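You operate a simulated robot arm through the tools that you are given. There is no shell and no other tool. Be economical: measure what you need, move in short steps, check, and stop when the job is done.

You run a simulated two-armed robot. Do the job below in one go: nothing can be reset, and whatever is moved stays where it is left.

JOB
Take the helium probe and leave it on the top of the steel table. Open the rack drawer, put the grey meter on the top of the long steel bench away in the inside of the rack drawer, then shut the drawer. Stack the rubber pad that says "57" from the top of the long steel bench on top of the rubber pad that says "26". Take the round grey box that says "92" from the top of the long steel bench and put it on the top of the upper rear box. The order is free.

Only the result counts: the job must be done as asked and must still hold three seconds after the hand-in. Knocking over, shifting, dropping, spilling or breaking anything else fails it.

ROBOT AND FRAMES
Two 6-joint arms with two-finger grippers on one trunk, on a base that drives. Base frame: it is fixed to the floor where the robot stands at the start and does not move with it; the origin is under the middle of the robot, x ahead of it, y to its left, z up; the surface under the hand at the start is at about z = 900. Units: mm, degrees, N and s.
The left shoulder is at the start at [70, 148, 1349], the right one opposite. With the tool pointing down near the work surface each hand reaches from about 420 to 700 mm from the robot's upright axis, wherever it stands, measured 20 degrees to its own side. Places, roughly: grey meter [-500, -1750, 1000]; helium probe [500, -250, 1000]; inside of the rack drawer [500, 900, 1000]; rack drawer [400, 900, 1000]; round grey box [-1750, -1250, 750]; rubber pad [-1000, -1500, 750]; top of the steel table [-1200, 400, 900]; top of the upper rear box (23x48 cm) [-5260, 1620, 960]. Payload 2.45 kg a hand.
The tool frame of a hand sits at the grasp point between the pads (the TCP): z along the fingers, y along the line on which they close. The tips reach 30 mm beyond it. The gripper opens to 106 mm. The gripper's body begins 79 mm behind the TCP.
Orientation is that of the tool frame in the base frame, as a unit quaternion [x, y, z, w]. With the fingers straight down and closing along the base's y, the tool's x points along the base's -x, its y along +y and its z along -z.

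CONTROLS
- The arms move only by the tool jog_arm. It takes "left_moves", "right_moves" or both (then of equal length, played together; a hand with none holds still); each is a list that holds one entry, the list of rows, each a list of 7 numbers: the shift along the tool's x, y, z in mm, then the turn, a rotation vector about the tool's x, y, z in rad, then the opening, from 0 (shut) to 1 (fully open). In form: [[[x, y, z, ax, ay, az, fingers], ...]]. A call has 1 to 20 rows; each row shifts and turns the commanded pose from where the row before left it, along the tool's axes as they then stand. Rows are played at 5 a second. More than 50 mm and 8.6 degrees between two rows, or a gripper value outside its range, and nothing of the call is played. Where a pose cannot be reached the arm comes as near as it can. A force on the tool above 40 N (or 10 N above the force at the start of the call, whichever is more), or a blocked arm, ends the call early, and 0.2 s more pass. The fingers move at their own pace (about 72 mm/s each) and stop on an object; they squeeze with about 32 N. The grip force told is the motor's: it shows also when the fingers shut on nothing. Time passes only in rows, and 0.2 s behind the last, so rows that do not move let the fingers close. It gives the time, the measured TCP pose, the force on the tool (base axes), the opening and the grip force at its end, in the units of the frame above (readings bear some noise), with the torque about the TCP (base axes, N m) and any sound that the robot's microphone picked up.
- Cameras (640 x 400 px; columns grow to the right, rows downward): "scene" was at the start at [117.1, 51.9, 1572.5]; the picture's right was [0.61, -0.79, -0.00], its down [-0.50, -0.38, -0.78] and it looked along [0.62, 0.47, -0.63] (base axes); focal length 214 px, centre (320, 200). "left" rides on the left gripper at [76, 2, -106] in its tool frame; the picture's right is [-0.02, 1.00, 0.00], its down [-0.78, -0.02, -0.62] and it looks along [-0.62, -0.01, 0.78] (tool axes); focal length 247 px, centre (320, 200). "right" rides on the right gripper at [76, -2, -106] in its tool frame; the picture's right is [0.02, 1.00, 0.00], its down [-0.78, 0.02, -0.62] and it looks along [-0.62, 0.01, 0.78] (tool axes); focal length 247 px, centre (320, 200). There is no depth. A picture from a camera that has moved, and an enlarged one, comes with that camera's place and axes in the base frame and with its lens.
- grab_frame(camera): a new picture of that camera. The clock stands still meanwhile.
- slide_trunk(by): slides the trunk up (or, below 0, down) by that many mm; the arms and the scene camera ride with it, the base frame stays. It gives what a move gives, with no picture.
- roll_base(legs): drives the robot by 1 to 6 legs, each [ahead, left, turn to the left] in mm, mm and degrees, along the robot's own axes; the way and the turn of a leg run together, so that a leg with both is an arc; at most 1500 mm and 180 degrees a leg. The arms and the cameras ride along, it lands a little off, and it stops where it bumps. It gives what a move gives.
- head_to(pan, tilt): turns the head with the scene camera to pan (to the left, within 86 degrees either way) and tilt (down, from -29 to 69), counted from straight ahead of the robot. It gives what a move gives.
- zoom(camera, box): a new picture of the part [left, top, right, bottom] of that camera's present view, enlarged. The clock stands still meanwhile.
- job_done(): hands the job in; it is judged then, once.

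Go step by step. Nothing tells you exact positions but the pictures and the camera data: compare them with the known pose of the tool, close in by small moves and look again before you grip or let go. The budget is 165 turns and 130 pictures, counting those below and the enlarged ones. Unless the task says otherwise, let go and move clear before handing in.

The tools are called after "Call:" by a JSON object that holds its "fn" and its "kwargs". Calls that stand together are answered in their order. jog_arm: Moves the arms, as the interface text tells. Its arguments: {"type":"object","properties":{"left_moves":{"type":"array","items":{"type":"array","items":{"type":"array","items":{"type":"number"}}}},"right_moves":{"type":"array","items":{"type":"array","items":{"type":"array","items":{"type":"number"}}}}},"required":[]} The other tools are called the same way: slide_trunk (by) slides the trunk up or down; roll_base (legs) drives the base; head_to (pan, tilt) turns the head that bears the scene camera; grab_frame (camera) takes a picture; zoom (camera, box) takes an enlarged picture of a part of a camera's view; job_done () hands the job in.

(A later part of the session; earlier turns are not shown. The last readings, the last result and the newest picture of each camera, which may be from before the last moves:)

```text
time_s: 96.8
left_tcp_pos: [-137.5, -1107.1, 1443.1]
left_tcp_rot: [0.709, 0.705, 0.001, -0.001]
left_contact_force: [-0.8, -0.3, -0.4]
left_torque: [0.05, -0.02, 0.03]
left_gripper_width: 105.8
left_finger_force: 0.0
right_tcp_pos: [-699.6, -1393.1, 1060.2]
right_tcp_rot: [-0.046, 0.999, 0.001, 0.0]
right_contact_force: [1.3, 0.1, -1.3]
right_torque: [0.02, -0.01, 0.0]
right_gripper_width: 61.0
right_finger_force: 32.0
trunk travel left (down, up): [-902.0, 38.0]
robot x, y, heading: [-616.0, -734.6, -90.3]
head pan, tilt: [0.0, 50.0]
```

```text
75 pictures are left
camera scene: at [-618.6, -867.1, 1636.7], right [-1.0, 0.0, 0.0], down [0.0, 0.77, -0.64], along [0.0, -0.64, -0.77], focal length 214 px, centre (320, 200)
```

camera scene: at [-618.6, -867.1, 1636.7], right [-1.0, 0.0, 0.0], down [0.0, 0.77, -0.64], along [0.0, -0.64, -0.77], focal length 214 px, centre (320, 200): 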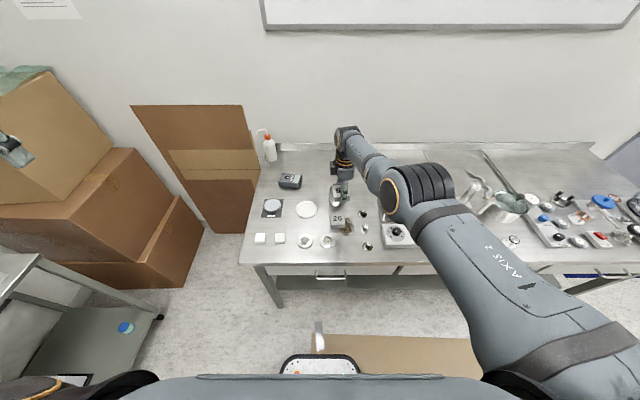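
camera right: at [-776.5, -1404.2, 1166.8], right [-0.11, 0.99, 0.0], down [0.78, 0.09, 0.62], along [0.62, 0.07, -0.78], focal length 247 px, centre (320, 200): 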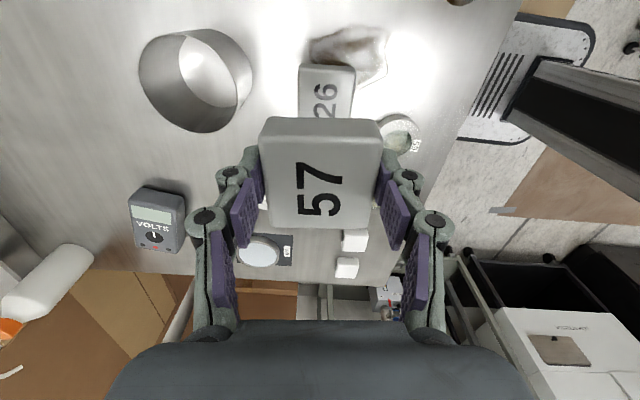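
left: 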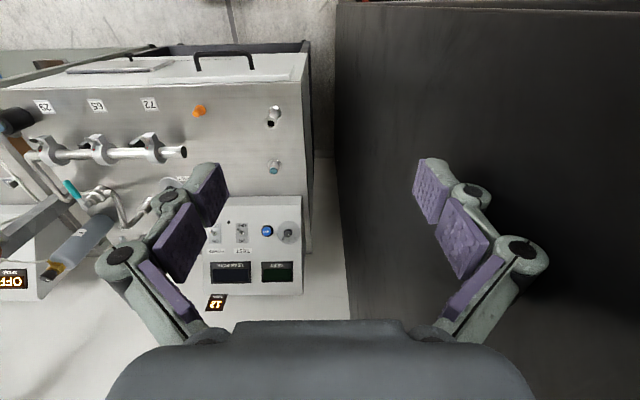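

Pad is above "26" at (-698,-1387). Small correction, then descending.

Call:
{"fn": "jog_arm", "kwargs": {"right_moves": [[[-1.6, 5.9, 0, 0, 0, 0, 0.4], [0, 0, 40, 0, 0, 0, 0.4], [0, 0, 40, 0, 0, 0, 0.4], [0, 0, 30, 0, 0, 0, 0.4]]]}}

Call:
{"fn": "grab_frame", "kwargs": {"camera": "right"}}

Call:
{"fn": "zoom", "kwargs": {"camera": "scene", "box": [290, 160, 386, 220]}}

```text
time_s: 97.8
left_tcp_pos: [-137.3, -1103.6, 1444.5]
left_tcp_rot: [0.708, 0.706, 0.0, 0.0]
left_contact_force: [-0.9, 1.0, -0.3]
left_torque: [0.0, 0.0, 0.0]
left_gripper_width: 106.0
left_finger_force: 0.1
right_tcp_pos: [-714.9, -1361.3, 963.6]
right_tcp_rot: [-0.046, 0.999, 0.0, 0.001]
right_contact_force: [-0.5, -0.4, -1.0]
right_torque: [0.0, -0.01, 0.01]
right_gripper_width: 61.2
right_finger_force: 32.9
right hand out of reach, approached as far as the arm can: row 1, 2, 3, 4
trunk travel left (down, up): [-902.0, 38.0]
robot x, y, heading: [-618.6, -734.5, -90.3]
head pan, tilt: [0.0, 50.0]
```

```text
74 pictures are left
camera right: at [-791.4, -1371.0, 1069.9], right [-0.11, 0.99, 0.0], down [0.78, 0.09, 0.62], along [0.62, 0.07, -0.78], focal length 247 px, centre (320, 200)
```

right: 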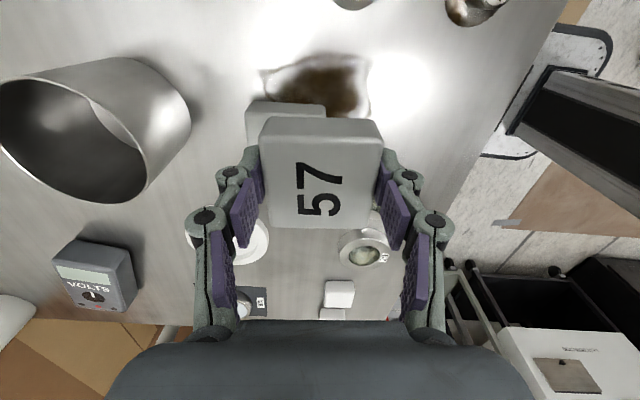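

```text
6.67 times, centred on (338, 190) of scene
camera zoom: at [-619.3, -861.9, 1637.2], right [-1.0, 0.0, 0.0], down [0.0, 0.77, -0.64], along [0.0, -0.64, -0.77], focal length 1430 px, centre (200, 267)
```

zoom: 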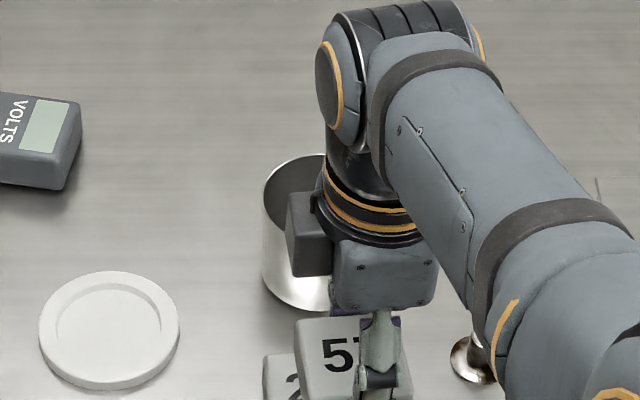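

Call:
{"fn": "jog_arm", "kwargs": {"right_moves": [[[-7.2, -13.7, 0, 0, 0, 0, 0.4], [-7.2, -13.7, 0, 0, 0, 0, 0.4]]]}}

Call:
{"fn": "grab_frame", "kwargs": {"camera": "right"}}

```text
time_s: 98.4
left_tcp_pos: [-138.1, -1104.7, 1445.0]
left_tcp_rot: [0.709, 0.705, 0.0, -0.001]
left_contact_force: [0.5, 0.2, 0.6]
left_torque: [-0.05, 0.01, -0.02]
left_gripper_width: 106.0
left_finger_force: 0.0
right_tcp_pos: [-709.9, -1364.8, 972.1]
right_tcp_rot: [-0.046, 0.999, 0.0, -0.001]
right_contact_force: [0.2, 0.4, -1.0]
right_torque: [-0.01, -0.01, 0.0]
right_gripper_width: 61.2
right_finger_force: 31.9
right hand out of reach, approached as far as the arm can: row 1, 2
trunk travel left (down, up): [-902.0, 38.0]
robot x, y, heading: [-620.4, -737.1, -90.4]
head pan, tilt: [0.0, 50.0]
```

```text
72 pictures are left
camera right: at [-785.7, -1373.9, 1079.2], right [-0.11, 0.99, 0.0], down [0.78, 0.09, 0.62], along [0.62, 0.07, -0.78], focal length 247 px, centre (320, 200)
```

right: 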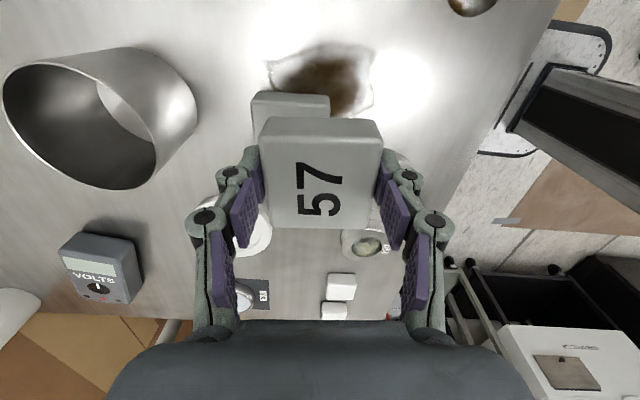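

The arm appears to be nearly fully stretched. I'll pull the hand up and toward the robot to unfold it, then re-approach with the base closer.

Call:
{"fn": "jog_arm", "kwargs": {"right_moves": [[[0, 20, -20, 0, 0, 0, 0.4], [0, 20, -20, 0, 0, 0, 0.4], [0, 20, -20, 0, 0, 0, 0.4], [0, 20, -20, 0, 0, 0, 0.4], [0, 20, -20, 0, 0, 0, 0.4]]]}}

```text
time_s: 99.8
left_tcp_pos: [-137.0, -1105.0, 1444.1]
left_tcp_rot: [0.709, 0.706, 0.001, 0.0]
left_contact_force: [0.1, 0.2, -0.2]
left_torque: [0.01, 0.02, 0.01]
left_gripper_width: 106.1
left_finger_force: 0.1
right_tcp_pos: [-762.7, -1281.5, 1084.8]
right_tcp_rot: [-0.027, 0.999, -0.016, -0.039]
right_contact_force: [-0.4, 1.0, -0.9]
right_torque: [0.0, -0.02, -0.01]
right_gripper_width: 61.0
right_finger_force: 32.1
trunk travel left (down, up): [-902.0, 38.0]
robot x, y, heading: [-621.4, -737.8, -90.1]
head pan, tilt: [0.0, 50.0]
stopped in row 5 (right hand): the arm was blocked; the commanded pose is now the measured one
```

Call:
{"fn": "grab_frame", "kwargs": {"camera": "scene"}}

Call:
{"fn": "grab_frame", "kwargs": {"camera": "right"}}

```text
71 pictures are left
camera scene: at [-619.0, -863.1, 1637.1], right [-1.0, 0.0, 0.0], down [0.0, 0.77, -0.64], along [0.0, -0.64, -0.77], focal length 214 px, centre (320, 200)
```

scene: 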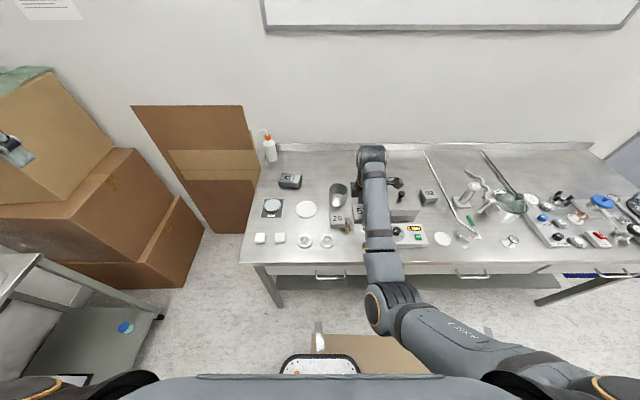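

```text
70 pictures are left
camera right: at [-831.1, -1284.0, 1196.3], right [-0.08, 1.0, -0.03], down [0.83, 0.08, 0.56], along [0.56, 0.02, -0.83], focal length 247 px, centre (320, 200)
```

right: 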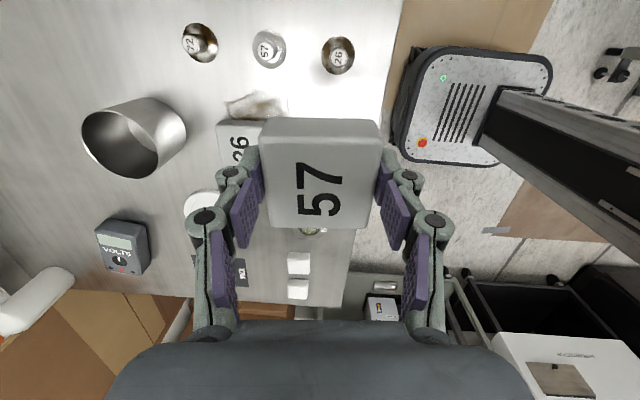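

The arm has unfolded and nothing was touched. I'll level the tool, drive the base so the pad is over "26", then lower.

Call:
{"fn": "jog_arm", "kwargs": {"right_moves": [[[0, 0, 0, -0.014, -0.04, 0, 0.4], [0, 0, 0, -0.014, -0.041, 0, 0.4], [0, 0, 0, 0, 0, 0, 0.4]]]}}

Call:
{"fn": "roll_base", "kwargs": {"legs": [[105, 64, 0]]}}

Call:
{"fn": "slide_trunk", "kwargs": {"by": -90}}

Call:
{"fn": "grab_frame", "kwargs": {"camera": "right"}}

Call:
{"fn": "grab_frame", "kwargs": {"camera": "scene"}}

```text
time_s: 100.6
left_tcp_pos: [-137.3, -1106.2, 1443.7]
left_tcp_rot: [0.709, 0.705, -0.001, -0.001]
left_contact_force: [0.2, 0.6, -0.5]
left_torque: [-0.03, -0.02, -0.03]
left_gripper_width: 105.8
left_finger_force: 0.0
right_tcp_pos: [-758.0, -1280.2, 1083.6]
right_tcp_rot: [-0.028, 1.0, 0.0, 0.004]
right_contact_force: [-0.2, -0.4, -0.7]
right_torque: [0.03, 0.05, 0.0]
right_gripper_width: 61.1
right_finger_force: 32.0
trunk travel left (down, up): [-902.0, 38.0]
robot x, y, heading: [-618.0, -734.5, -90.4]
head pan, tilt: [0.0, 50.0]
```

```text
time_s: 101.9
left_tcp_pos: [-76.8, -1205.4, 1445.9]
left_tcp_rot: [0.708, 0.706, 0.0, 0.002]
left_contact_force: [-0.3, 0.7, 0.5]
left_torque: [0.01, 0.02, -0.02]
left_gripper_width: 105.8
left_finger_force: 0.0
right_tcp_pos: [-697.3, -1383.2, 1085.4]
right_tcp_rot: [-0.028, 1.0, -0.001, 0.005]
right_contact_force: [-0.4, 0.7, -0.7]
right_torque: [-0.01, -0.02, -0.04]
right_gripper_width: 60.9
right_finger_force: 32.3
trunk travel left (down, up): [-902.0, 38.0]
robot x, y, heading: [-554.8, -836.5, -90.1]
head pan, tilt: [0.0, 50.0]
```

```text
time_s: 103.1
left_tcp_pos: [-75.1, -1209.2, 1355.5]
left_tcp_rot: [0.708, 0.706, 0.0, 0.0]
left_contact_force: [0.6, 0.1, 0.8]
left_torque: [-0.04, 0.01, 0.0]
left_gripper_width: 106.2
left_finger_force: 0.1
right_tcp_pos: [-695.6, -1384.0, 993.9]
right_tcp_rot: [-0.029, 1.0, -0.001, 0.004]
right_contact_force: [-0.1, 0.0, 0.0]
right_torque: [0.01, 0.01, 0.01]
right_gripper_width: 61.1
right_finger_force: 32.1
trunk travel left (down, up): [-812.0, 128.0]
robot x, y, heading: [-554.6, -839.9, -90.1]
head pan, tilt: [0.0, 50.0]
```

```text
69 pictures are left
camera right: at [-773.9, -1391.4, 1099.8], right [-0.08, 1.0, 0.0], down [0.78, 0.06, 0.63], along [0.63, 0.05, -0.78], focal length 247 px, centre (320, 200)
```

right: 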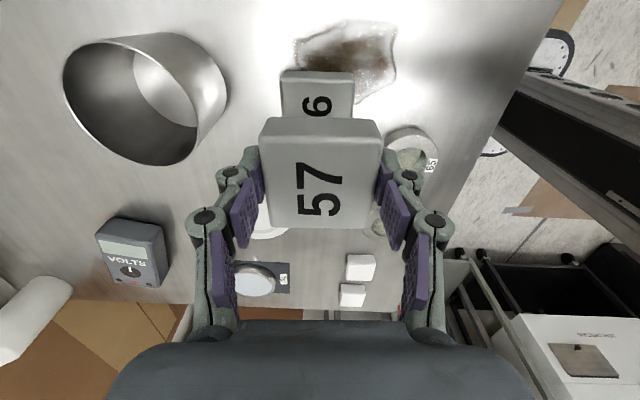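

```text
68 pictures are left
camera scene: at [-556.3, -967.2, 1547.2], right [-1.0, 0.0, 0.0], down [0.0, 0.77, -0.64], along [0.0, -0.64, -0.77], focal length 214 px, centre (320, 200)
```

scene: 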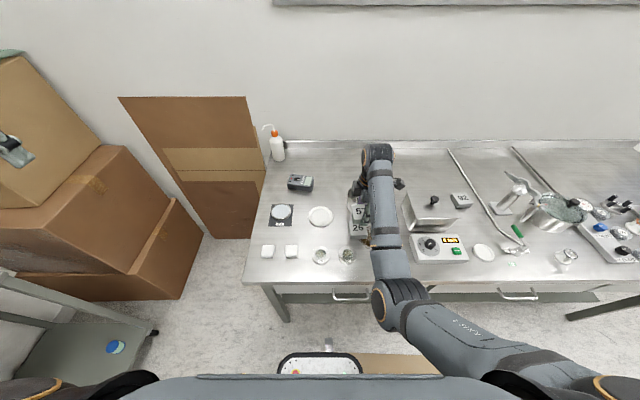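

Pad "57" is at (-698,-1384), "26" at (-697,-1388). Shift −4.5 mm in y and lower.

Call:
{"fn": "jog_arm", "kwargs": {"right_moves": [[[0, -4.5, 0, 0, 0, 0, 0.4], [0, 0, 25, 0, 0, 0, 0.4], [0, 0, 25, 0, 0, 0, 0.4], [0, 0, 15, 0, 0, 0, 0.4]]]}}

Call:
{"fn": "grab_frame", "kwargs": {"camera": "right"}}

Call:
{"fn": "zoom", "kwargs": {"camera": "scene", "box": [320, 190, 416, 250]}}

```text
time_s: 104.1
left_tcp_pos: [-73.7, -1209.7, 1354.9]
left_tcp_rot: [0.708, 0.706, 0.0, -0.001]
left_contact_force: [0.1, -0.4, 0.2]
left_torque: [0.02, 0.01, -0.02]
left_gripper_width: 106.2
left_finger_force: 0.0
right_tcp_pos: [-693.4, -1390.3, 930.2]
right_tcp_rot: [-0.029, 1.0, 0.0, 0.005]
right_contact_force: [0.0, 0.3, -1.1]
right_torque: [0.0, -0.01, -0.03]
right_gripper_width: 61.0
right_finger_force: 31.8
trunk travel left (down, up): [-812.0, 128.0]
robot x, y, heading: [-551.2, -839.1, -90.3]
head pan, tilt: [0.0, 50.0]
```

```text
67 pictures are left
camera right: at [-772.6, -1397.2, 1034.7], right [-0.08, 1.0, 0.0], down [0.78, 0.06, 0.63], along [0.63, 0.05, -0.78], focal length 247 px, centre (320, 200)
```

right: 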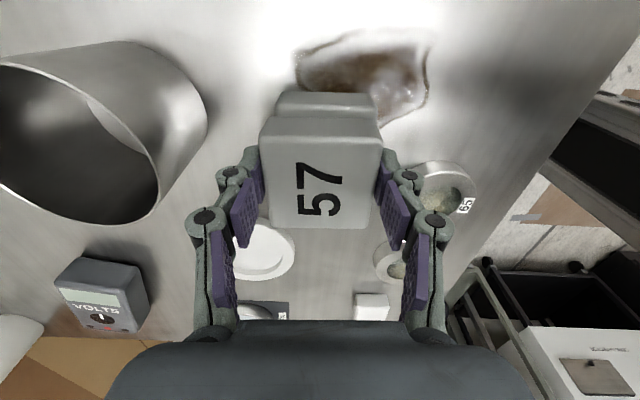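

```text
6.67 times, centred on (368, 220) of scene
camera zoom: at [-555.9, -967.8, 1547.1], right [-1.0, 0.0, 0.0], down [0.0, 0.77, -0.64], along [0.0, -0.64, -0.77], focal length 1430 px, centre (0, 67)
```

zoom: 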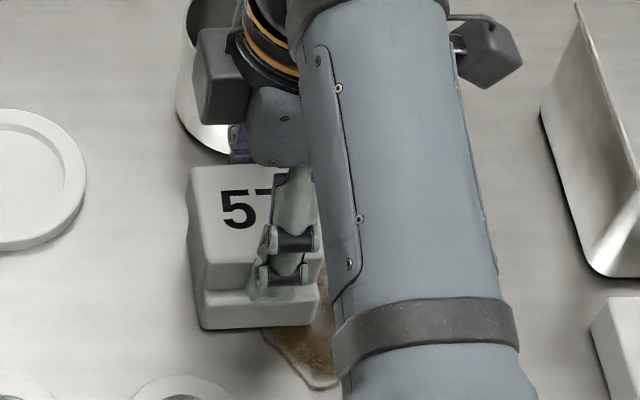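

Call:
{"fn": "jog_arm", "kwargs": {"right_moves": [[[3, 0, 0, 0, 0, 0, 0.4], [0, 0, 5, 0, 0, 0, 0.4], [0, 0, 3, 0, 0, 0, 0.4], [0, 0, 2, 0, 0, 0, 0.4]]]}}

Call:
{"fn": "jog_arm", "kwargs": {"right_moves": [[[0, 0, 1.5, 0, 0, 0, 0.4], [0, 0, 1.5, 0, 0, 0, 0.4], [0, 0, 1, 0, 0, 0, 0.4]]]}}

```text
time_s: 105.1
left_tcp_pos: [-73.2, -1206.1, 1355.7]
left_tcp_rot: [0.708, 0.706, 0.0, 0.001]
left_contact_force: [0.5, 0.5, -0.4]
left_torque: [0.01, 0.0, -0.01]
left_gripper_width: 106.1
left_finger_force: 0.2
right_tcp_pos: [-697.5, -1390.7, 922.1]
right_tcp_rot: [-0.028, 1.0, -0.004, 0.003]
right_contact_force: [-1.7, -3.4, 18.2]
right_torque: [0.09, 0.51, 0.06]
right_gripper_width: 61.1
right_finger_force: 32.2
trunk travel left (down, up): [-812.0, 128.0]
robot x, y, heading: [-556.0, -842.2, -90.2]
head pan, tilt: [0.0, 50.0]
```

```text
time_s: 105.9
left_tcp_pos: [-73.3, -1205.6, 1355.0]
left_tcp_rot: [0.709, 0.706, -0.001, 0.001]
left_contact_force: [0.2, -0.1, -0.9]
left_torque: [0.0, 0.0, 0.01]
left_gripper_width: 105.9
left_finger_force: 0.2
right_tcp_pos: [-696.5, -1388.4, 918.4]
right_tcp_rot: [-0.029, 1.0, -0.004, 0.005]
right_contact_force: [-3.4, -7.5, 34.1]
right_torque: [-0.33, 0.04, -0.03]
right_gripper_width: 61.8
right_finger_force: 31.5
trunk travel left (down, up): [-812.0, 128.0]
robot x, y, heading: [-555.4, -837.6, -90.1]
head pan, tilt: [0.0, 50.0]
```

Contact with 34 N. Backing off 1 mm and releasing slowly.

Call:
{"fn": "jog_arm", "kwargs": {"right_moves": [[[0, 0, -2.5, 0, 0, 0, 0.5], [0, 0, 0, 0, 0, 0, 0.6], [0, 0, 0, 0, 0, 0, 0.65], [0, 0, 0, 0, 0, 0, 0.72], [0, 0, 0, 0, 0, 0, 0.76]]]}}

Call:
{"fn": "jog_arm", "kwargs": {"right_moves": [[[0, 0, -10, 0, 0, 0, 0.76], [0, 0, -30, 0, 0, 0, 0.76], [0, 0, -40, 0, 0, 0, 0.76], [0, 0, -40, 0, 0, 0, 0.76], [0, 0, -40, 0, 0, 0, 0.76]]]}}

Call:
{"fn": "grab_frame", "kwargs": {"camera": "right"}}

Call:
{"fn": "grab_frame", "kwargs": {"camera": "scene"}}

```text
time_s: 107.1
left_tcp_pos: [-74.6, -1208.2, 1354.1]
left_tcp_rot: [0.708, 0.706, -0.001, 0.0]
left_contact_force: [0.1, -0.5, 0.0]
left_torque: [0.0, -0.03, -0.02]
left_gripper_width: 106.0
left_finger_force: 0.0
right_tcp_pos: [-696.5, -1389.9, 918.3]
right_tcp_rot: [-0.029, 1.0, 0.0, 0.005]
right_contact_force: [-0.5, 0.1, 0.1]
right_torque: [-0.03, 0.01, -0.01]
right_gripper_width: 80.4
right_finger_force: 0.0
trunk travel left (down, up): [-812.0, 128.0]
robot x, y, heading: [-552.3, -840.3, -90.4]
head pan, tilt: [0.0, 50.0]
```

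```text
time_s: 108.3
left_tcp_pos: [-73.9, -1209.5, 1354.1]
left_tcp_rot: [0.708, 0.706, 0.0, -0.001]
left_contact_force: [0.7, -0.4, -0.5]
left_torque: [0.0, -0.01, 0.01]
left_gripper_width: 106.1
left_finger_force: 0.0
right_tcp_pos: [-686.2, -1427.9, 1033.2]
right_tcp_rot: [-0.028, 1.0, 0.0, 0.005]
right_contact_force: [0.0, -1.2, -0.3]
right_torque: [0.04, 0.0, 0.03]
right_gripper_width: 80.4
right_finger_force: 0.0
right hand out of reach, approached as far as the arm can: row 4, 5
trunk travel left (down, up): [-812.0, 128.0]
robot x, y, heading: [-554.8, -840.6, -90.3]
head pan, tilt: [0.0, 50.0]
```

```text
65 pictures are left
camera right: at [-765.2, -1435.1, 1139.2], right [-0.08, 1.0, 0.0], down [0.78, 0.06, 0.63], along [0.63, 0.05, -0.78], focal length 247 px, centre (320, 200)
```

right: 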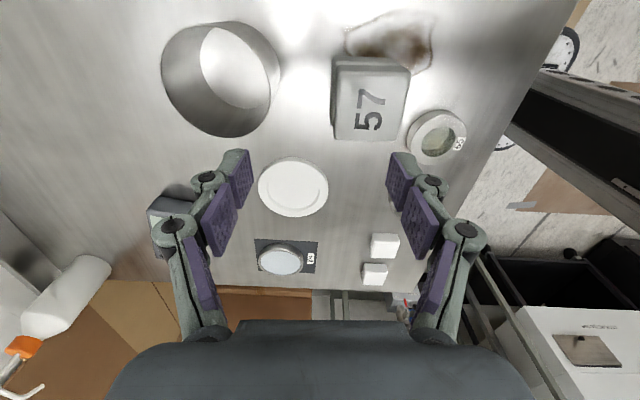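

```text
64 pictures are left
camera scene: at [-555.6, -968.9, 1546.9], right [-1.0, 0.0, 0.0], down [0.0, 0.77, -0.64], along [0.0, -0.64, -0.77], focal length 214 px, centre (320, 200)
```

scene: 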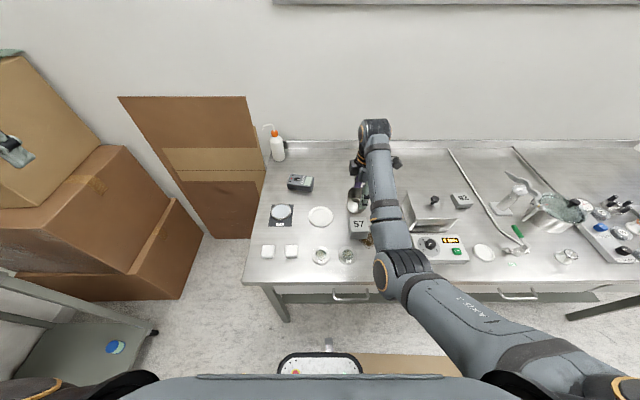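

Stack done ("57" on "26"). Next is the meter (VOLTS) with the left hand: raise, reposition the base, and bring the left hand over it.

Call:
{"fn": "slide_trunk", "kwargs": {"by": 40}}

Call:
{"fn": "roll_base", "kwargs": {"legs": [[100, -85, 0]]}}

Call:
{"fn": "jog_arm", "kwargs": {"left_moves": [[[-20, -26, 16, 0, 0, 0, 1], [-20, -26, 16, 0, 0, 0, 1], [-20, -26, 16, 0, 0, 0, 1], [-20, -26, 16, 0, 0, 0, 1], [-20, -26, 16, 0, 0, 0, 1], [-20, -26, 16, 0, 0, 0, 1], [-20, -26, 16, 0, 0, 0, 1], [-20, -26, 16, 0, 0, 0, 1], [-20, -26, 16, 0, 0, 0, 1], [-20, -26, 16, 0, 0, 0, 1], [-20, -26, 16, 0, 0, 0, 1], [-20, -26, 16, 0, 0, 0, 1]]]}}

Call:
{"fn": "grab_frame", "kwargs": {"camera": "left"}}

Call:
{"fn": "grab_frame", "kwargs": {"camera": "scene"}}

```text
time_s: 109.2
left_tcp_pos: [-74.8, -1208.3, 1395.3]
left_tcp_rot: [0.709, 0.705, -0.001, 0.0]
left_contact_force: [0.7, 0.6, 0.1]
left_torque: [0.01, 0.0, -0.01]
left_gripper_width: 105.8
left_finger_force: 0.0
right_tcp_pos: [-686.8, -1426.2, 1073.6]
right_tcp_rot: [-0.029, 1.0, -0.001, 0.004]
right_contact_force: [0.3, 0.4, -0.4]
right_torque: [0.04, -0.02, -0.01]
right_gripper_width: 80.5
right_finger_force: 0.0
trunk travel left (down, up): [-852.0, 88.0]
robot x, y, heading: [-555.2, -841.3, -90.5]
head pan, tilt: [0.0, 50.0]
```

```text
time_s: 110.5
left_tcp_pos: [-158.6, -1305.5, 1395.4]
left_tcp_rot: [0.709, 0.705, -0.001, 0.0]
left_contact_force: [0.0, 0.4, 0.1]
left_torque: [-0.02, 0.0, 0.02]
left_gripper_width: 106.1
left_finger_force: 0.1
right_tcp_pos: [-771.9, -1524.8, 1075.6]
right_tcp_rot: [-0.029, 1.0, -0.002, 0.004]
right_contact_force: [0.1, -0.1, -0.6]
right_torque: [-0.01, 0.01, 0.0]
right_gripper_width: 80.4
right_finger_force: 0.0
trunk travel left (down, up): [-852.0, 88.0]
robot x, y, heading: [-643.6, -940.7, -90.4]
head pan, tilt: [0.0, 50.0]
```

```text
time_s: 113.0
left_tcp_pos: [-306.5, -1398.4, 1174.7]
left_tcp_rot: [0.708, 0.706, -0.001, 0.0]
left_contact_force: [1.1, -0.8, -0.3]
left_torque: [0.02, 0.03, -0.02]
left_gripper_width: 106.0
left_finger_force: 0.1
left hand out of reach, approached as far as the arm can: row 5, 6, 7, 8, 9, 10, 11, 12
right_tcp_pos: [-773.0, -1527.7, 1074.1]
right_tcp_rot: [-0.029, 1.0, 0.0, 0.004]
right_contact_force: [0.7, 0.7, 0.0]
right_torque: [-0.01, 0.0, 0.0]
right_gripper_width: 80.7
right_finger_force: 0.0
trunk travel left (down, up): [-852.0, 88.0]
robot x, y, heading: [-641.3, -939.3, -90.3]
head pan, tilt: [0.0, 50.0]
```

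```text
63 pictures are left
camera left: at [-304.0, -1322.2, 1280.9], right [1.0, -0.03, 0.0], down [-0.02, -0.78, 0.62], along [-0.02, -0.62, -0.78], focal length 247 px, centre (320, 200)
```

left: 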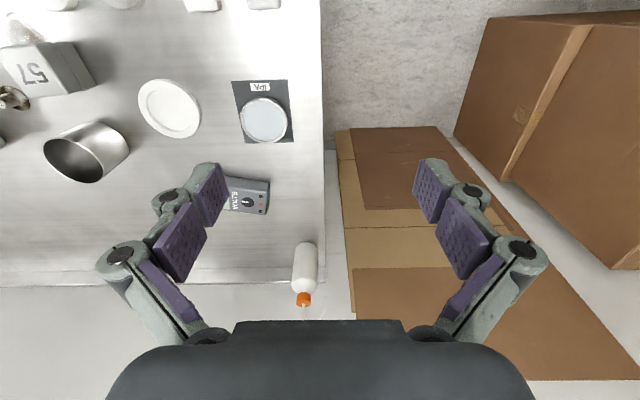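

```text
62 pictures are left
camera scene: at [-641.5, -1067.3, 1587.1], right [-1.0, 0.0, 0.0], down [0.0, 0.77, -0.64], along [0.0, -0.64, -0.77], focal length 214 px, centre (320, 200)
```

scene: 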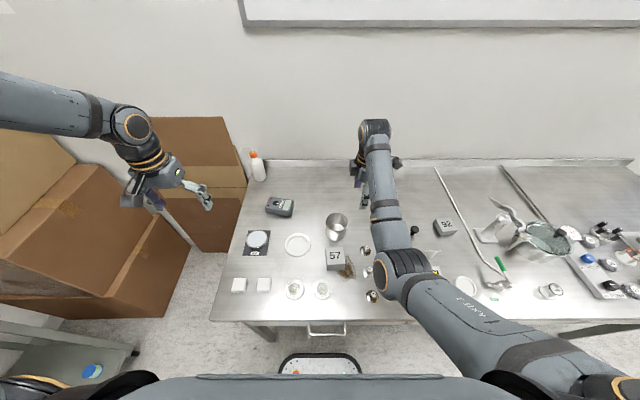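

The right hand is in the better configuration, so I'll use it for the meter: drive left so it sits over the meter.

Call:
{"fn": "roll_base", "kwargs": {"legs": [[5, 298, 0]]}}

Call:
{"fn": "grab_frame", "kwargs": {"camera": "right"}}

Call:
{"fn": "grab_frame", "kwargs": {"camera": "scene"}}

```text
time_s: 115.1
left_tcp_pos: [-9.0, -1405.0, 1176.7]
left_tcp_rot: [0.709, 0.705, -0.001, 0.001]
left_contact_force: [-0.4, -0.5, -0.5]
left_torque: [-0.03, 0.0, -0.04]
left_gripper_width: 105.9
left_finger_force: 0.0
right_tcp_pos: [-473.2, -1533.7, 1073.6]
right_tcp_rot: [-0.028, 1.0, -0.001, 0.006]
right_contact_force: [-0.6, -0.5, -0.7]
right_torque: [0.02, -0.02, 0.02]
right_gripper_width: 80.3
right_finger_force: 0.1
trunk travel left (down, up): [-852.0, 88.0]
robot x, y, heading: [-342.5, -943.6, -90.0]
head pan, tilt: [0.0, 50.0]
```

```text
61 pictures are left
camera right: at [-552.7, -1539.2, 1179.2], right [-0.08, 1.0, 0.0], down [0.77, 0.06, 0.63], along [0.63, 0.05, -0.78], focal length 247 px, centre (320, 200)
```

right: 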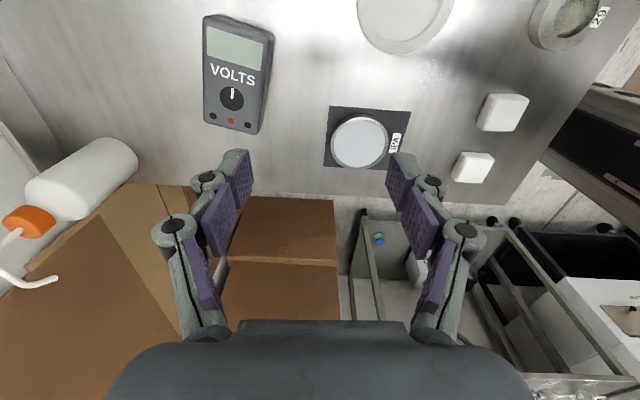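

```text
60 pictures are left
camera scene: at [-343.1, -1073.1, 1587.1], right [-1.0, 0.01, 0.0], down [0.01, 0.77, -0.64], along [0.0, -0.64, -0.77], focal length 214 px, centre (320, 200)
```

scene: 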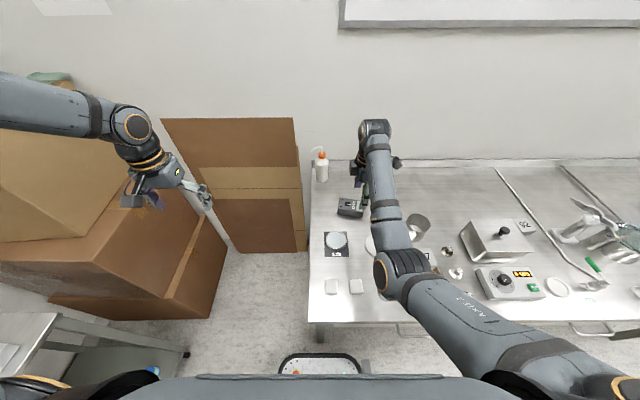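

The meter is at about (-477,-1629), turned −16°, a bit far. I'll turn the base 15° left to bring the right shoulder closer, then align the hand over it.

Call:
{"fn": "roll_base", "kwargs": {"legs": [[0, 0, 15]]}}

Call:
{"fn": "jog_arm", "kwargs": {"right_moves": [[[0, 0, 0, 0, 0, 0.12, 0.8], [0, 0, 0, 0, 0, 0.12, 0.8], [0, 0, 0, 0, 0, 0.12, 0.8], [0, 0, 0, 0, 0, 0.12, 0.8], [0, 0, 0, 0, 0, 0.122, 0.8], [27, -8, 0, 0, 0, 0, 0.8], [27, -8, 0, 0, 0, 0, 0.8], [27, -8, 0, 0, 0, 0, 0.8], [27, -8, 0, 0, 0, 0, 0.8], [24, -8, 0, 0, 0, 0, 0.8]]]}}

Call:
{"fn": "grab_frame", "kwargs": {"camera": "right"}}

```text
time_s: 116.4
left_tcp_pos: [99.1, -1303.0, 1175.5]
left_tcp_rot: [0.612, 0.791, 0.0, 0.0]
left_contact_force: [-0.1, -0.9, 0.1]
left_torque: [0.01, 0.02, 0.0]
left_gripper_width: 106.1
left_finger_force: 0.0
right_tcp_pos: [-317.0, -1547.3, 1074.5]
right_tcp_rot: [-0.157, 0.988, -0.001, 0.003]
right_contact_force: [-0.8, 0.4, -0.5]
right_torque: [-0.01, 0.04, 0.02]
right_gripper_width: 80.7
right_finger_force: 0.1
trunk travel left (down, up): [-852.0, 88.0]
robot x, y, heading: [-338.8, -944.8, -75.4]
head pan, tilt: [0.0, 50.0]
```

```text
time_s: 118.6
left_tcp_pos: [98.9, -1303.5, 1176.7]
left_tcp_rot: [0.611, 0.791, -0.001, 0.0]
left_contact_force: [-0.5, 0.5, 0.0]
left_torque: [0.02, 0.0, -0.03]
left_gripper_width: 106.1
left_finger_force: 0.0
right_tcp_pos: [-450.5, -1566.3, 1052.0]
right_tcp_rot: [0.142, 0.99, 0.001, 0.005]
right_contact_force: [-0.2, -0.3, -0.1]
right_torque: [-0.05, -0.04, -0.03]
right_gripper_width: 84.8
right_finger_force: 0.0
right hand out of reach, approached as far as the arm can: row 6, 7, 8, 9
trunk travel left (down, up): [-852.0, 88.0]
robot x, y, heading: [-336.5, -946.9, -75.6]
head pan, tilt: [0.0, 50.0]
```

```text
59 pictures are left
camera right: at [-527.0, -1547.6, 1158.0], right [0.26, 0.97, 0.0], down [0.75, -0.2, 0.63], along [0.61, -0.16, -0.78], focal length 247 px, centre (320, 200)
```

right: 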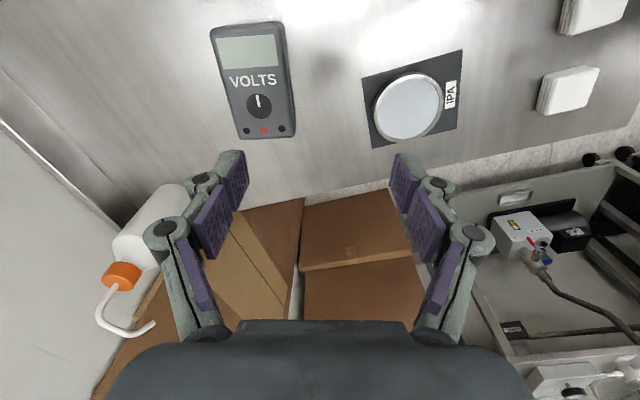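

Call:
{"fn": "jog_arm", "kwargs": {"right_moves": [[[4, -32, 0, 0, 0, -0.035, 0.8], [4, -32, 0, 0, 0, -0.035, 0.8]]]}}

Call:
{"fn": "slide_trunk", "kwargs": {"by": -90}}

Call:
{"fn": "grab_frame", "kwargs": {"camera": "right"}}

```text
time_s: 119.2
left_tcp_pos: [98.8, -1304.3, 1174.7]
left_tcp_rot: [0.611, 0.792, 0.0, 0.0]
left_contact_force: [0.8, 0.0, -0.5]
left_torque: [0.02, 0.0, 0.03]
left_gripper_width: 106.0
left_finger_force: 0.1
right_tcp_pos: [-473.9, -1626.9, 1053.3]
right_tcp_rot: [0.108, 0.994, 0.002, 0.005]
right_contact_force: [0.3, 0.7, -0.2]
right_torque: [0.02, -0.02, -0.01]
right_gripper_width: 84.7
right_finger_force: 0.1
trunk travel left (down, up): [-852.0, 88.0]
robot x, y, heading: [-335.5, -947.1, -75.6]
head pan, tilt: [0.0, 50.0]
```

```text
time_s: 120.4
left_tcp_pos: [99.8, -1303.1, 1084.2]
left_tcp_rot: [0.611, 0.792, -0.001, 0.0]
left_contact_force: [0.1, -0.2, -0.9]
left_torque: [0.0, -0.01, 0.02]
left_gripper_width: 105.9
left_finger_force: 0.1
right_tcp_pos: [-473.7, -1625.8, 965.9]
right_tcp_rot: [0.108, 0.994, 0.0, 0.005]
right_contact_force: [-0.4, -1.3, 0.1]
right_torque: [0.01, 0.01, -0.02]
right_gripper_width: 84.6
right_finger_force: 0.1
trunk travel left (down, up): [-762.0, 178.0]
robot x, y, heading: [-338.9, -943.2, -75.4]
head pan, tilt: [0.0, 50.0]
```

```text
58 pictures are left
camera right: at [-550.2, -1611.3, 1070.5], right [0.19, 0.98, 0.0], down [0.76, -0.15, 0.63], along [0.62, -0.12, -0.78], focal length 247 px, centre (320, 200)
```

right: 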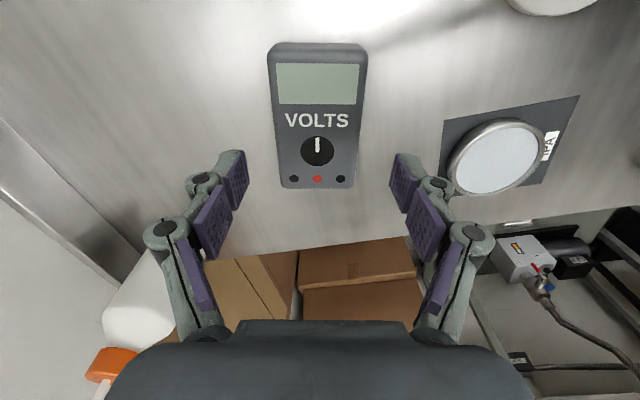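

Call:
{"fn": "jog_arm", "kwargs": {"right_moves": [[[11, 0, 15, 0, 0, 0, 0.8], [0, 0, 25, 0, 0, 0, 0.8], [0, 0, 20, 0, 0, 0, 0.8]]]}}

Call:
{"fn": "grab_frame", "kwargs": {"camera": "right"}}

```text
time_s: 121.2
left_tcp_pos: [100.8, -1304.9, 1085.0]
left_tcp_rot: [0.611, 0.791, -0.002, 0.001]
left_contact_force: [0.5, -0.5, -0.7]
left_torque: [-0.01, -0.01, 0.02]
left_gripper_width: 105.9
left_finger_force: 0.1
right_tcp_pos: [-482.5, -1622.0, 903.8]
right_tcp_rot: [0.108, 0.994, 0.001, 0.005]
right_contact_force: [0.3, 0.5, 0.0]
right_torque: [0.0, 0.0, -0.01]
right_gripper_width: 84.8
right_finger_force: 0.2
trunk travel left (down, up): [-762.0, 178.0]
robot x, y, heading: [-336.8, -946.3, -75.4]
head pan, tilt: [0.0, 50.0]
```

```text
57 pictures are left
camera right: at [-560.2, -1608.8, 1009.7], right [0.19, 0.98, 0.0], down [0.76, -0.15, 0.63], along [0.62, -0.12, -0.78], focal length 247 px, centre (320, 200)
```

right: 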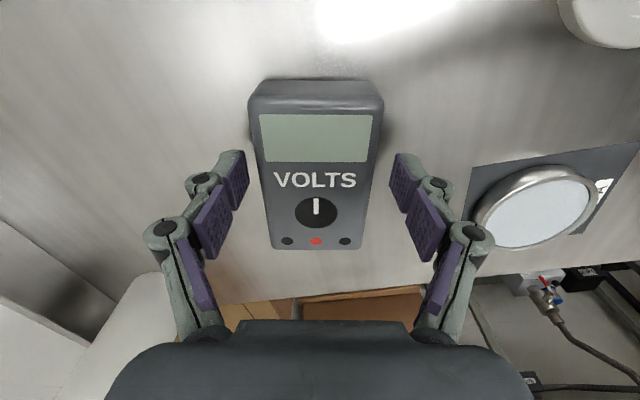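

Call:
{"fn": "jog_arm", "kwargs": {"right_moves": [[[4, -2, 6, 0, 0, 0, 0.8], [0, 0, 5, 0, 0, 0, 0.8], [0, 0, 0, 0, 0, 0, 0.6], [0, 0, 0, 0, 0, 0, 0.4], [0, 0, 0, 0, 0, 0, 0.4], [0, 0, 0, 0, 0, 0, 0.4]]]}}

Call:
{"fn": "slide_trunk", "kwargs": {"by": 170}}

Call:
{"fn": "grab_frame", "kwargs": {"camera": "right"}}

```text
time_s: 122.6
left_tcp_pos: [102.0, -1305.1, 1084.2]
left_tcp_rot: [0.611, 0.791, -0.001, 0.0]
left_contact_force: [0.7, -0.1, -0.2]
left_torque: [0.03, -0.02, -0.01]
left_gripper_width: 106.2
left_finger_force: 0.2
right_tcp_pos: [-488.0, -1624.3, 892.9]
right_tcp_rot: [0.109, 0.994, 0.001, 0.005]
right_contact_force: [0.2, -2.1, 0.9]
right_torque: [-0.14, 0.08, 0.0]
right_gripper_width: 65.6
right_finger_force: 32.5
trunk travel left (down, up): [-762.0, 178.0]
robot x, y, heading: [-339.0, -947.3, -75.1]
head pan, tilt: [0.0, 50.0]
```

```text
time_s: 124.5
left_tcp_pos: [100.3, -1303.6, 1255.6]
left_tcp_rot: [0.612, 0.791, -0.001, -0.001]
left_contact_force: [0.3, -0.6, -0.1]
left_torque: [0.02, 0.04, -0.01]
left_gripper_width: 105.6
left_finger_force: 0.1
right_tcp_pos: [-487.4, -1624.2, 1062.4]
right_tcp_rot: [0.108, 0.994, 0.002, 0.005]
right_contact_force: [-0.2, 0.5, -2.2]
right_torque: [0.0, 0.05, 0.0]
right_gripper_width: 65.6
right_finger_force: 31.8
trunk travel left (down, up): [-932.0, 8.0]
robot x, y, heading: [-340.8, -942.9, -75.4]
head pan, tilt: [0.0, 50.0]
```

```text
56 pictures are left
camera right: at [-565.2, -1610.1, 1168.7], right [0.19, 0.98, 0.0], down [0.76, -0.15, 0.63], along [0.62, -0.12, -0.78], focal length 247 px, centre (320, 200)
```

right: 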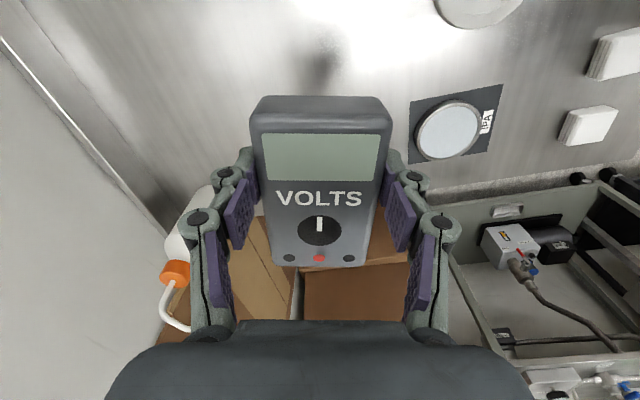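

Meter is held. Backing away, turning to face +x, and driving over to the rack.

Call:
{"fn": "roll_base", "kwargs": {"legs": [[-600, 0, 0], [0, 0, 75.4], [60, 500, 0]]}}

Call:
{"fn": "head_to", "kwargs": {"pan": 45, "tilt": 30}}

Call:
{"fn": "grab_frame", "kwargs": {"camera": "scene"}}

```text
time_s: 133.7
left_tcp_pos: [25.6, 463.2, 1256.8]
left_tcp_rot: [-0.001, 1.0, 0.0, 0.001]
left_contact_force: [0.4, -1.0, -0.2]
left_torque: [0.02, 0.0, 0.0]
left_gripper_width: 105.8
left_finger_force: 0.1
right_tcp_pos: [191.2, -185.8, 1061.6]
right_tcp_rot: [-0.523, 0.852, 0.004, 0.004]
right_contact_force: [0.2, 0.2, -2.5]
right_torque: [0.0, 0.04, 0.02]
right_gripper_width: 65.5
right_finger_force: 32.5
trunk travel left (down, up): [-932.0, 8.0]
robot x, y, heading: [-427.7, 132.0, 0.3]
head pan, tilt: [0.0, 50.0]
```

```text
time_s: 134.9
left_tcp_pos: [25.8, 464.3, 1254.5]
left_tcp_rot: [-0.001, 1.0, -0.001, 0.0]
left_contact_force: [0.6, -1.1, -0.2]
left_torque: [-0.01, 0.01, 0.01]
left_gripper_width: 106.1
left_finger_force: 0.0
right_tcp_pos: [189.8, -185.5, 1062.7]
right_tcp_rot: [-0.523, 0.852, 0.003, 0.003]
right_contact_force: [0.2, 0.2, -2.5]
right_torque: [-0.09, 0.06, 0.01]
right_gripper_width: 65.3
right_finger_force: 32.4
trunk travel left (down, up): [-932.0, 8.0]
robot x, y, heading: [-428.7, 130.0, 0.4]
head pan, tilt: [45.0, 30.0]
```

```text
55 pictures are left
camera scene: at [-316.1, 193.1, 1696.6], right [0.71, -0.71, 0.0], down [-0.35, -0.35, -0.87], along [0.61, 0.61, -0.5], focal length 214 px, centre (320, 200)
```

scene: 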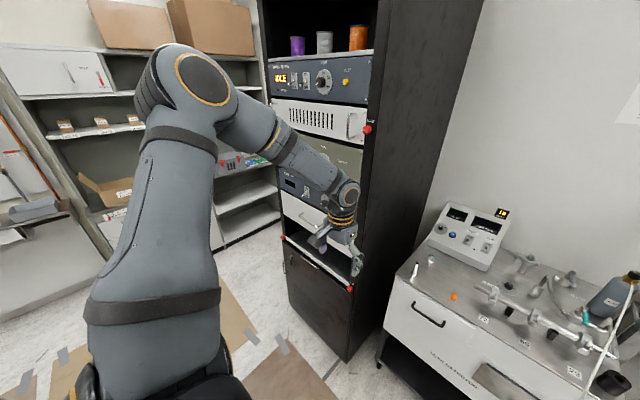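

Call:
{"fn": "roll_base", "kwargs": {"legs": [[0, 560, 0]]}}

Call:
{"fn": "head_to", "kwargs": {"pan": 8, "tilt": 40}}

Call:
{"fn": "grab_frame", "kwargs": {"camera": "scene"}}

```text
time_s: 138.1
left_tcp_pos: [28.8, 1033.4, 1256.3]
left_tcp_rot: [0.002, 1.0, 0.0, 0.0]
left_contact_force: [-1.0, -0.3, -1.2]
left_torque: [0.02, 0.01, -0.01]
left_gripper_width: 106.1
left_finger_force: 0.2
right_tcp_pos: [188.4, 383.6, 1062.1]
right_tcp_rot: [-0.521, 0.853, 0.003, 0.002]
right_contact_force: [-0.2, 0.1, -2.2]
right_torque: [-0.05, 0.01, -0.01]
right_gripper_width: 65.8
right_finger_force: 31.8
trunk travel left (down, up): [-932.0, 8.0]
robot x, y, heading: [-428.5, 702.6, -0.1]
head pan, tilt: [45.0, 30.0]
```

```text
time_s: 139.2
left_tcp_pos: [29.9, 1035.8, 1254.9]
left_tcp_rot: [0.001, 1.0, -0.001, 0.0]
left_contact_force: [0.1, 0.5, 0.7]
left_torque: [-0.03, -0.01, 0.0]
left_gripper_width: 105.8
left_finger_force: 0.1
right_tcp_pos: [188.5, 383.4, 1063.4]
right_tcp_rot: [-0.521, 0.853, 0.003, 0.002]
right_contact_force: [0.7, -0.5, -2.5]
right_torque: [-0.04, 0.02, 0.0]
right_gripper_width: 65.3
right_finger_force: 31.7
trunk travel left (down, up): [-932.0, 8.0]
robot x, y, heading: [-425.6, 700.6, 0.1]
head pan, tilt: [8.0, 40.0]
```

```text
54 pictures are left
camera scene: at [-296.1, 713.2, 1681.2], right [0.14, -0.99, 0.0], down [-0.64, -0.09, -0.77], along [0.76, 0.11, -0.64], focal length 214 px, centre (320, 200)
```

scene: 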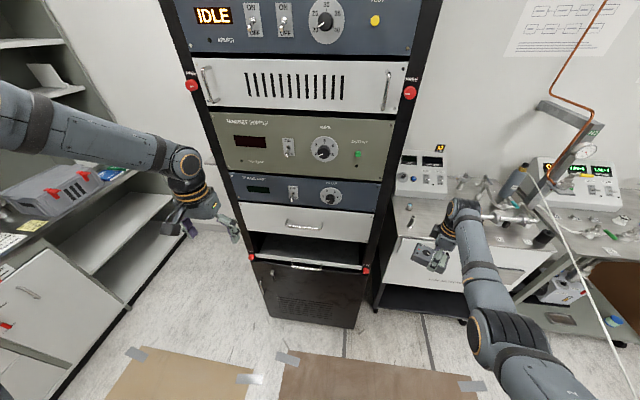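

Call:
{"fn": "zoom", "kwargs": {"camera": "scene", "box": [225, 165, 385, 265]}}

```text
4.00 times, centred on (305, 215) of scene
camera zoom: at [-296.1, 713.2, 1681.2], right [0.14, -0.99, 0.0], down [-0.64, -0.09, -0.77], along [0.76, 0.11, -0.64], focal length 858 px, centre (380, 140)
```

zoom: 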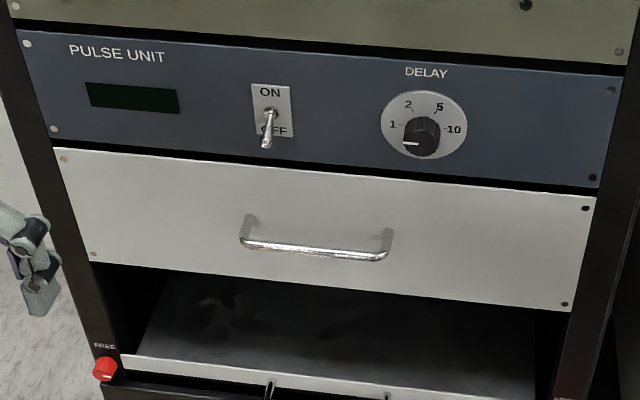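

The drawer is the white panel with a bar handle around (290,862,1038). I'll turn the left hand so it points forward and slightly down with fingers closing across the bar.

Call:
{"fn": "jog_arm", "kwargs": {"left_moves": [[[0, -10, -20, 0, 0, 0.1428, 0.5], [0, 0, -20, 0, 0, 0.1428, 0.5], [0, 0, -20, 0, 0, 0.1428, 0.5], [0, 0, -20, 0, 0, 0.1428, 0.5], [0, 0, -20, 0, 0, 0.1428, 0.5], [0, 0, -20, 0, 0, 0.1428, 0.5], [0, 0, -20, 0, 0, 0.1428, 0.5], [0, 0, -20, 0, 0, 0.1428, 0.5], [0, 0, -20, 0, 0, 0.1428, 0.5], [0, 0, -20, 0, 0, 0.1428, 0.5], [0, 0, -20, 0, 0, 0.1428, 0.5]]]}}

Call:
{"fn": "jog_arm", "kwargs": {"left_moves": [[[0, 20, -10, -0.126, 0, 0, 0.5], [0, 30, -10, -0.126, 0, 0, 0.5], [0, 30, -10, -0.126, 0, 0, 0.5], [0, 30, 0, -0.126, 0, 0, 0.5], [0, 30, 0, -0.126, 0, 0, 0.5], [0, 30, 0, -0.126, 0, 0, 0.5], [0, 30, 0, -0.126, 0, 0, 0.5], [0, 30, 0, -0.126, 0, 0, 0.5], [0, 30, 0, -0.126, 0, 0, 0.5]]]}}

```text
time_s: 141.6
left_tcp_pos: [-6.3, 1063.2, 1461.0]
left_tcp_rot: [0.709, 0.705, 0.001, 0.001]
left_contact_force: [-0.6, 0.4, 0.7]
left_torque: [0.02, -0.04, -0.01]
left_gripper_width: 53.3
left_finger_force: 0.1
left hand out of reach, approached as far as the arm can: row 1, 3, 5, 6, 7, 8, 9, 10, 11
right_tcp_pos: [188.1, 385.0, 1061.6]
right_tcp_rot: [-0.521, 0.854, 0.003, 0.003]
right_contact_force: [-0.6, -0.1, -2.3]
right_torque: [-0.03, -0.02, -0.03]
right_gripper_width: 65.7
right_finger_force: 32.3
trunk travel left (down, up): [-932.0, 8.0]
robot x, y, heading: [-429.8, 698.5, -0.1]
head pan, tilt: [8.0, 40.0]
```

```text
time_s: 143.6
left_tcp_pos: [194.4, 1076.7, 1606.8]
left_tcp_rot: [0.597, 0.595, 0.381, 0.381]
left_contact_force: [0.6, 0.0, -0.5]
left_torque: [-0.01, 0.0, 0.01]
left_gripper_width: 53.0
left_finger_force: 0.0
left hand out of reach, approached as far as the arm can: row 2, 3, 6, 8
right_tcp_pos: [187.8, 384.8, 1062.3]
right_tcp_rot: [-0.521, 0.853, 0.003, 0.002]
right_contact_force: [-0.1, 0.5, -2.2]
right_torque: [-0.03, 0.01, -0.02]
right_gripper_width: 65.8
right_finger_force: 31.6
trunk travel left (down, up): [-932.0, 8.0]
robot x, y, heading: [-430.0, 702.3, -0.0]
head pan, tilt: [8.0, 40.0]
```

Orientation reached. Shifting the base right so the hand lines up with the handle, then lowering the trunk.

Call:
{"fn": "roll_base", "kwargs": {"legs": [[0, -215, 0]]}}

Call:
{"fn": "slide_trunk", "kwargs": {"by": -400}}

Call:
{"fn": "head_to", "kwargs": {"pan": 25, "tilt": 25}}

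Call:
{"fn": "grab_frame", "kwargs": {"camera": "left"}}

Call:
{"fn": "grab_frame", "kwargs": {"camera": "scene"}}

```text
time_s: 145.2
left_tcp_pos: [192.3, 869.3, 1606.2]
left_tcp_rot: [0.597, 0.595, 0.378, 0.383]
left_contact_force: [0.5, 0.5, -0.3]
left_torque: [0.03, -0.02, -0.05]
left_gripper_width: 52.9
left_finger_force: 0.0
right_tcp_pos: [188.0, 176.2, 1064.6]
right_tcp_rot: [-0.521, 0.854, 0.002, 0.002]
right_contact_force: [-0.2, 0.8, -1.8]
right_torque: [-0.06, 0.01, -0.01]
right_gripper_width: 65.5
right_finger_force: 32.1
trunk travel left (down, up): [-932.0, 8.0]
robot x, y, heading: [-432.0, 488.8, -0.2]
head pan, tilt: [8.0, 40.0]
```

```text
time_s: 149.0
left_tcp_pos: [192.5, 863.9, 1207.5]
left_tcp_rot: [0.597, 0.594, 0.379, 0.382]
left_contact_force: [0.3, 0.0, -0.5]
left_torque: [0.0, -0.02, -0.01]
left_gripper_width: 53.1
left_finger_force: 0.0
right_tcp_pos: [187.2, 171.7, 663.2]
right_tcp_rot: [-0.521, 0.854, 0.004, 0.003]
right_contact_force: [0.2, 0.4, -2.6]
right_torque: [0.0, 0.0, -0.01]
right_gripper_width: 65.4
right_finger_force: 32.2
trunk travel left (down, up): [-532.0, 408.0]
robot x, y, heading: [-430.9, 485.6, -0.3]
head pan, tilt: [8.0, 40.0]
```

```text
time_s: 149.8
left_tcp_pos: [192.9, 863.0, 1206.7]
left_tcp_rot: [0.597, 0.595, 0.379, 0.382]
left_contact_force: [1.0, -0.1, 0.4]
left_torque: [-0.01, -0.01, 0.01]
left_gripper_width: 52.9
left_finger_force: 0.0
right_tcp_pos: [187.8, 172.6, 662.4]
right_tcp_rot: [-0.521, 0.854, 0.004, 0.003]
right_contact_force: [-0.2, 0.2, -1.9]
right_torque: [-0.01, -0.01, -0.01]
right_gripper_width: 65.7
right_finger_force: 32.6
trunk travel left (down, up): [-532.0, 408.0]
robot x, y, heading: [-434.0, 488.6, -0.1]
head pan, tilt: [25.0, 25.0]
```

```text
52 pictures are left
camera left: at [99.0, 939.7, 1253.5], right [0.42, -0.02, 0.91], down [-0.57, -0.78, 0.25], along [0.7, -0.63, -0.34], focal length 247 px, centre (320, 200)
```

left: 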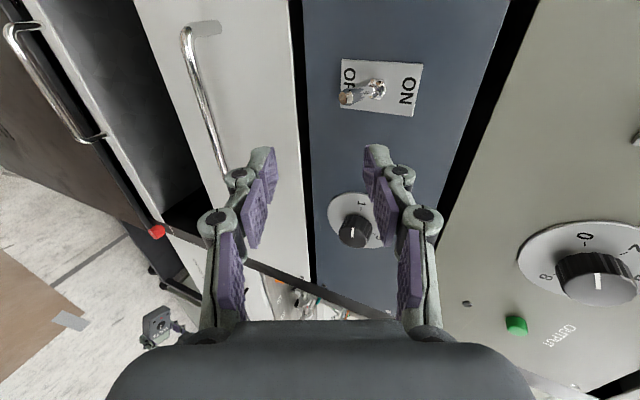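

```text
51 pictures are left
camera scene: at [-297.3, 527.4, 1304.5], right [0.42, -0.91, 0.0], down [-0.38, -0.18, -0.91], along [0.82, 0.38, -0.42], focal length 214 px, centre (320, 200)
```

scene: 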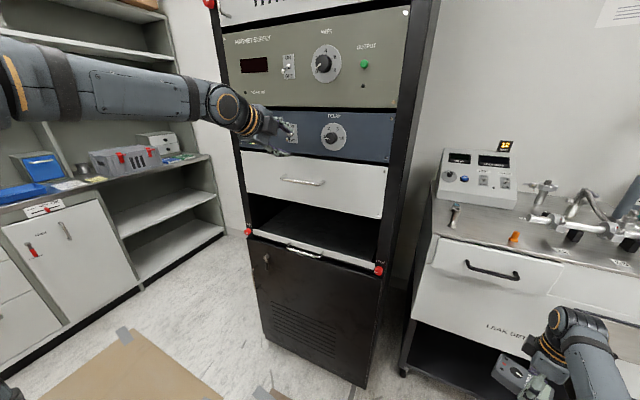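

Triangulated the handle bar at about (252, 848, 1073). Lowering 100 and re-checking.

Call:
{"fn": "slide_trunk", "kwargs": {"by": -100}}

Call:
{"fn": "grab_frame", "kwargs": {"camera": "left"}}

Call:
{"fn": "zoom", "kwargs": {"camera": "scene", "box": [210, 70, 370, 170]}}

```text
time_s: 151.2
left_tcp_pos: [192.2, 864.7, 1108.7]
left_tcp_rot: [0.597, 0.594, 0.379, 0.382]
left_contact_force: [-0.8, -0.9, 0.3]
left_torque: [0.03, -0.02, 0.02]
left_gripper_width: 53.0
left_finger_force: 0.1
right_tcp_pos: [187.1, 173.0, 562.9]
right_tcp_rot: [-0.521, 0.854, 0.004, 0.003]
right_contact_force: [-0.1, 0.4, -2.6]
right_torque: [-0.03, 0.0, -0.02]
right_gripper_width: 65.5
right_finger_force: 32.1
trunk travel left (down, up): [-432.0, 508.0]
robot x, y, heading: [-429.9, 487.4, -0.2]
head pan, tilt: [25.0, 25.0]
```

```text
50 pictures are left
camera left: at [98.7, 939.7, 1153.8], right [0.42, -0.02, 0.91], down [-0.57, -0.78, 0.25], along [0.7, -0.63, -0.34], focal length 247 px, centre (320, 200)
```

left: 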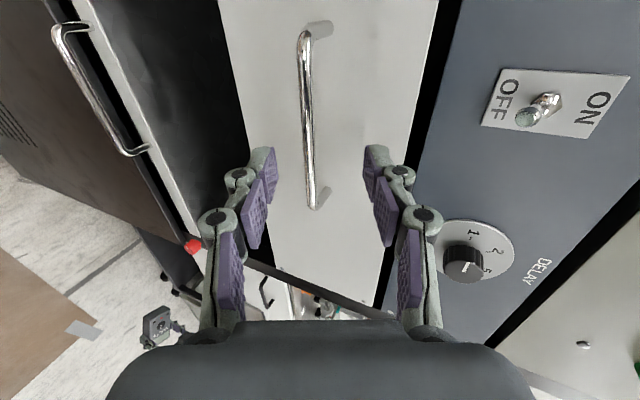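

```text
4.00 times, centred on (290, 120) of scene
camera zoom: at [-297.7, 527.5, 1204.6], right [0.42, -0.91, 0.0], down [-0.38, -0.18, -0.91], along [0.82, 0.38, -0.42], focal length 858 px, centre (440, 520)
```

zoom: 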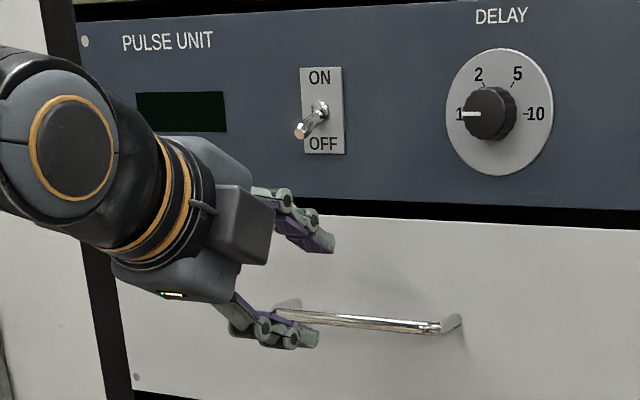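

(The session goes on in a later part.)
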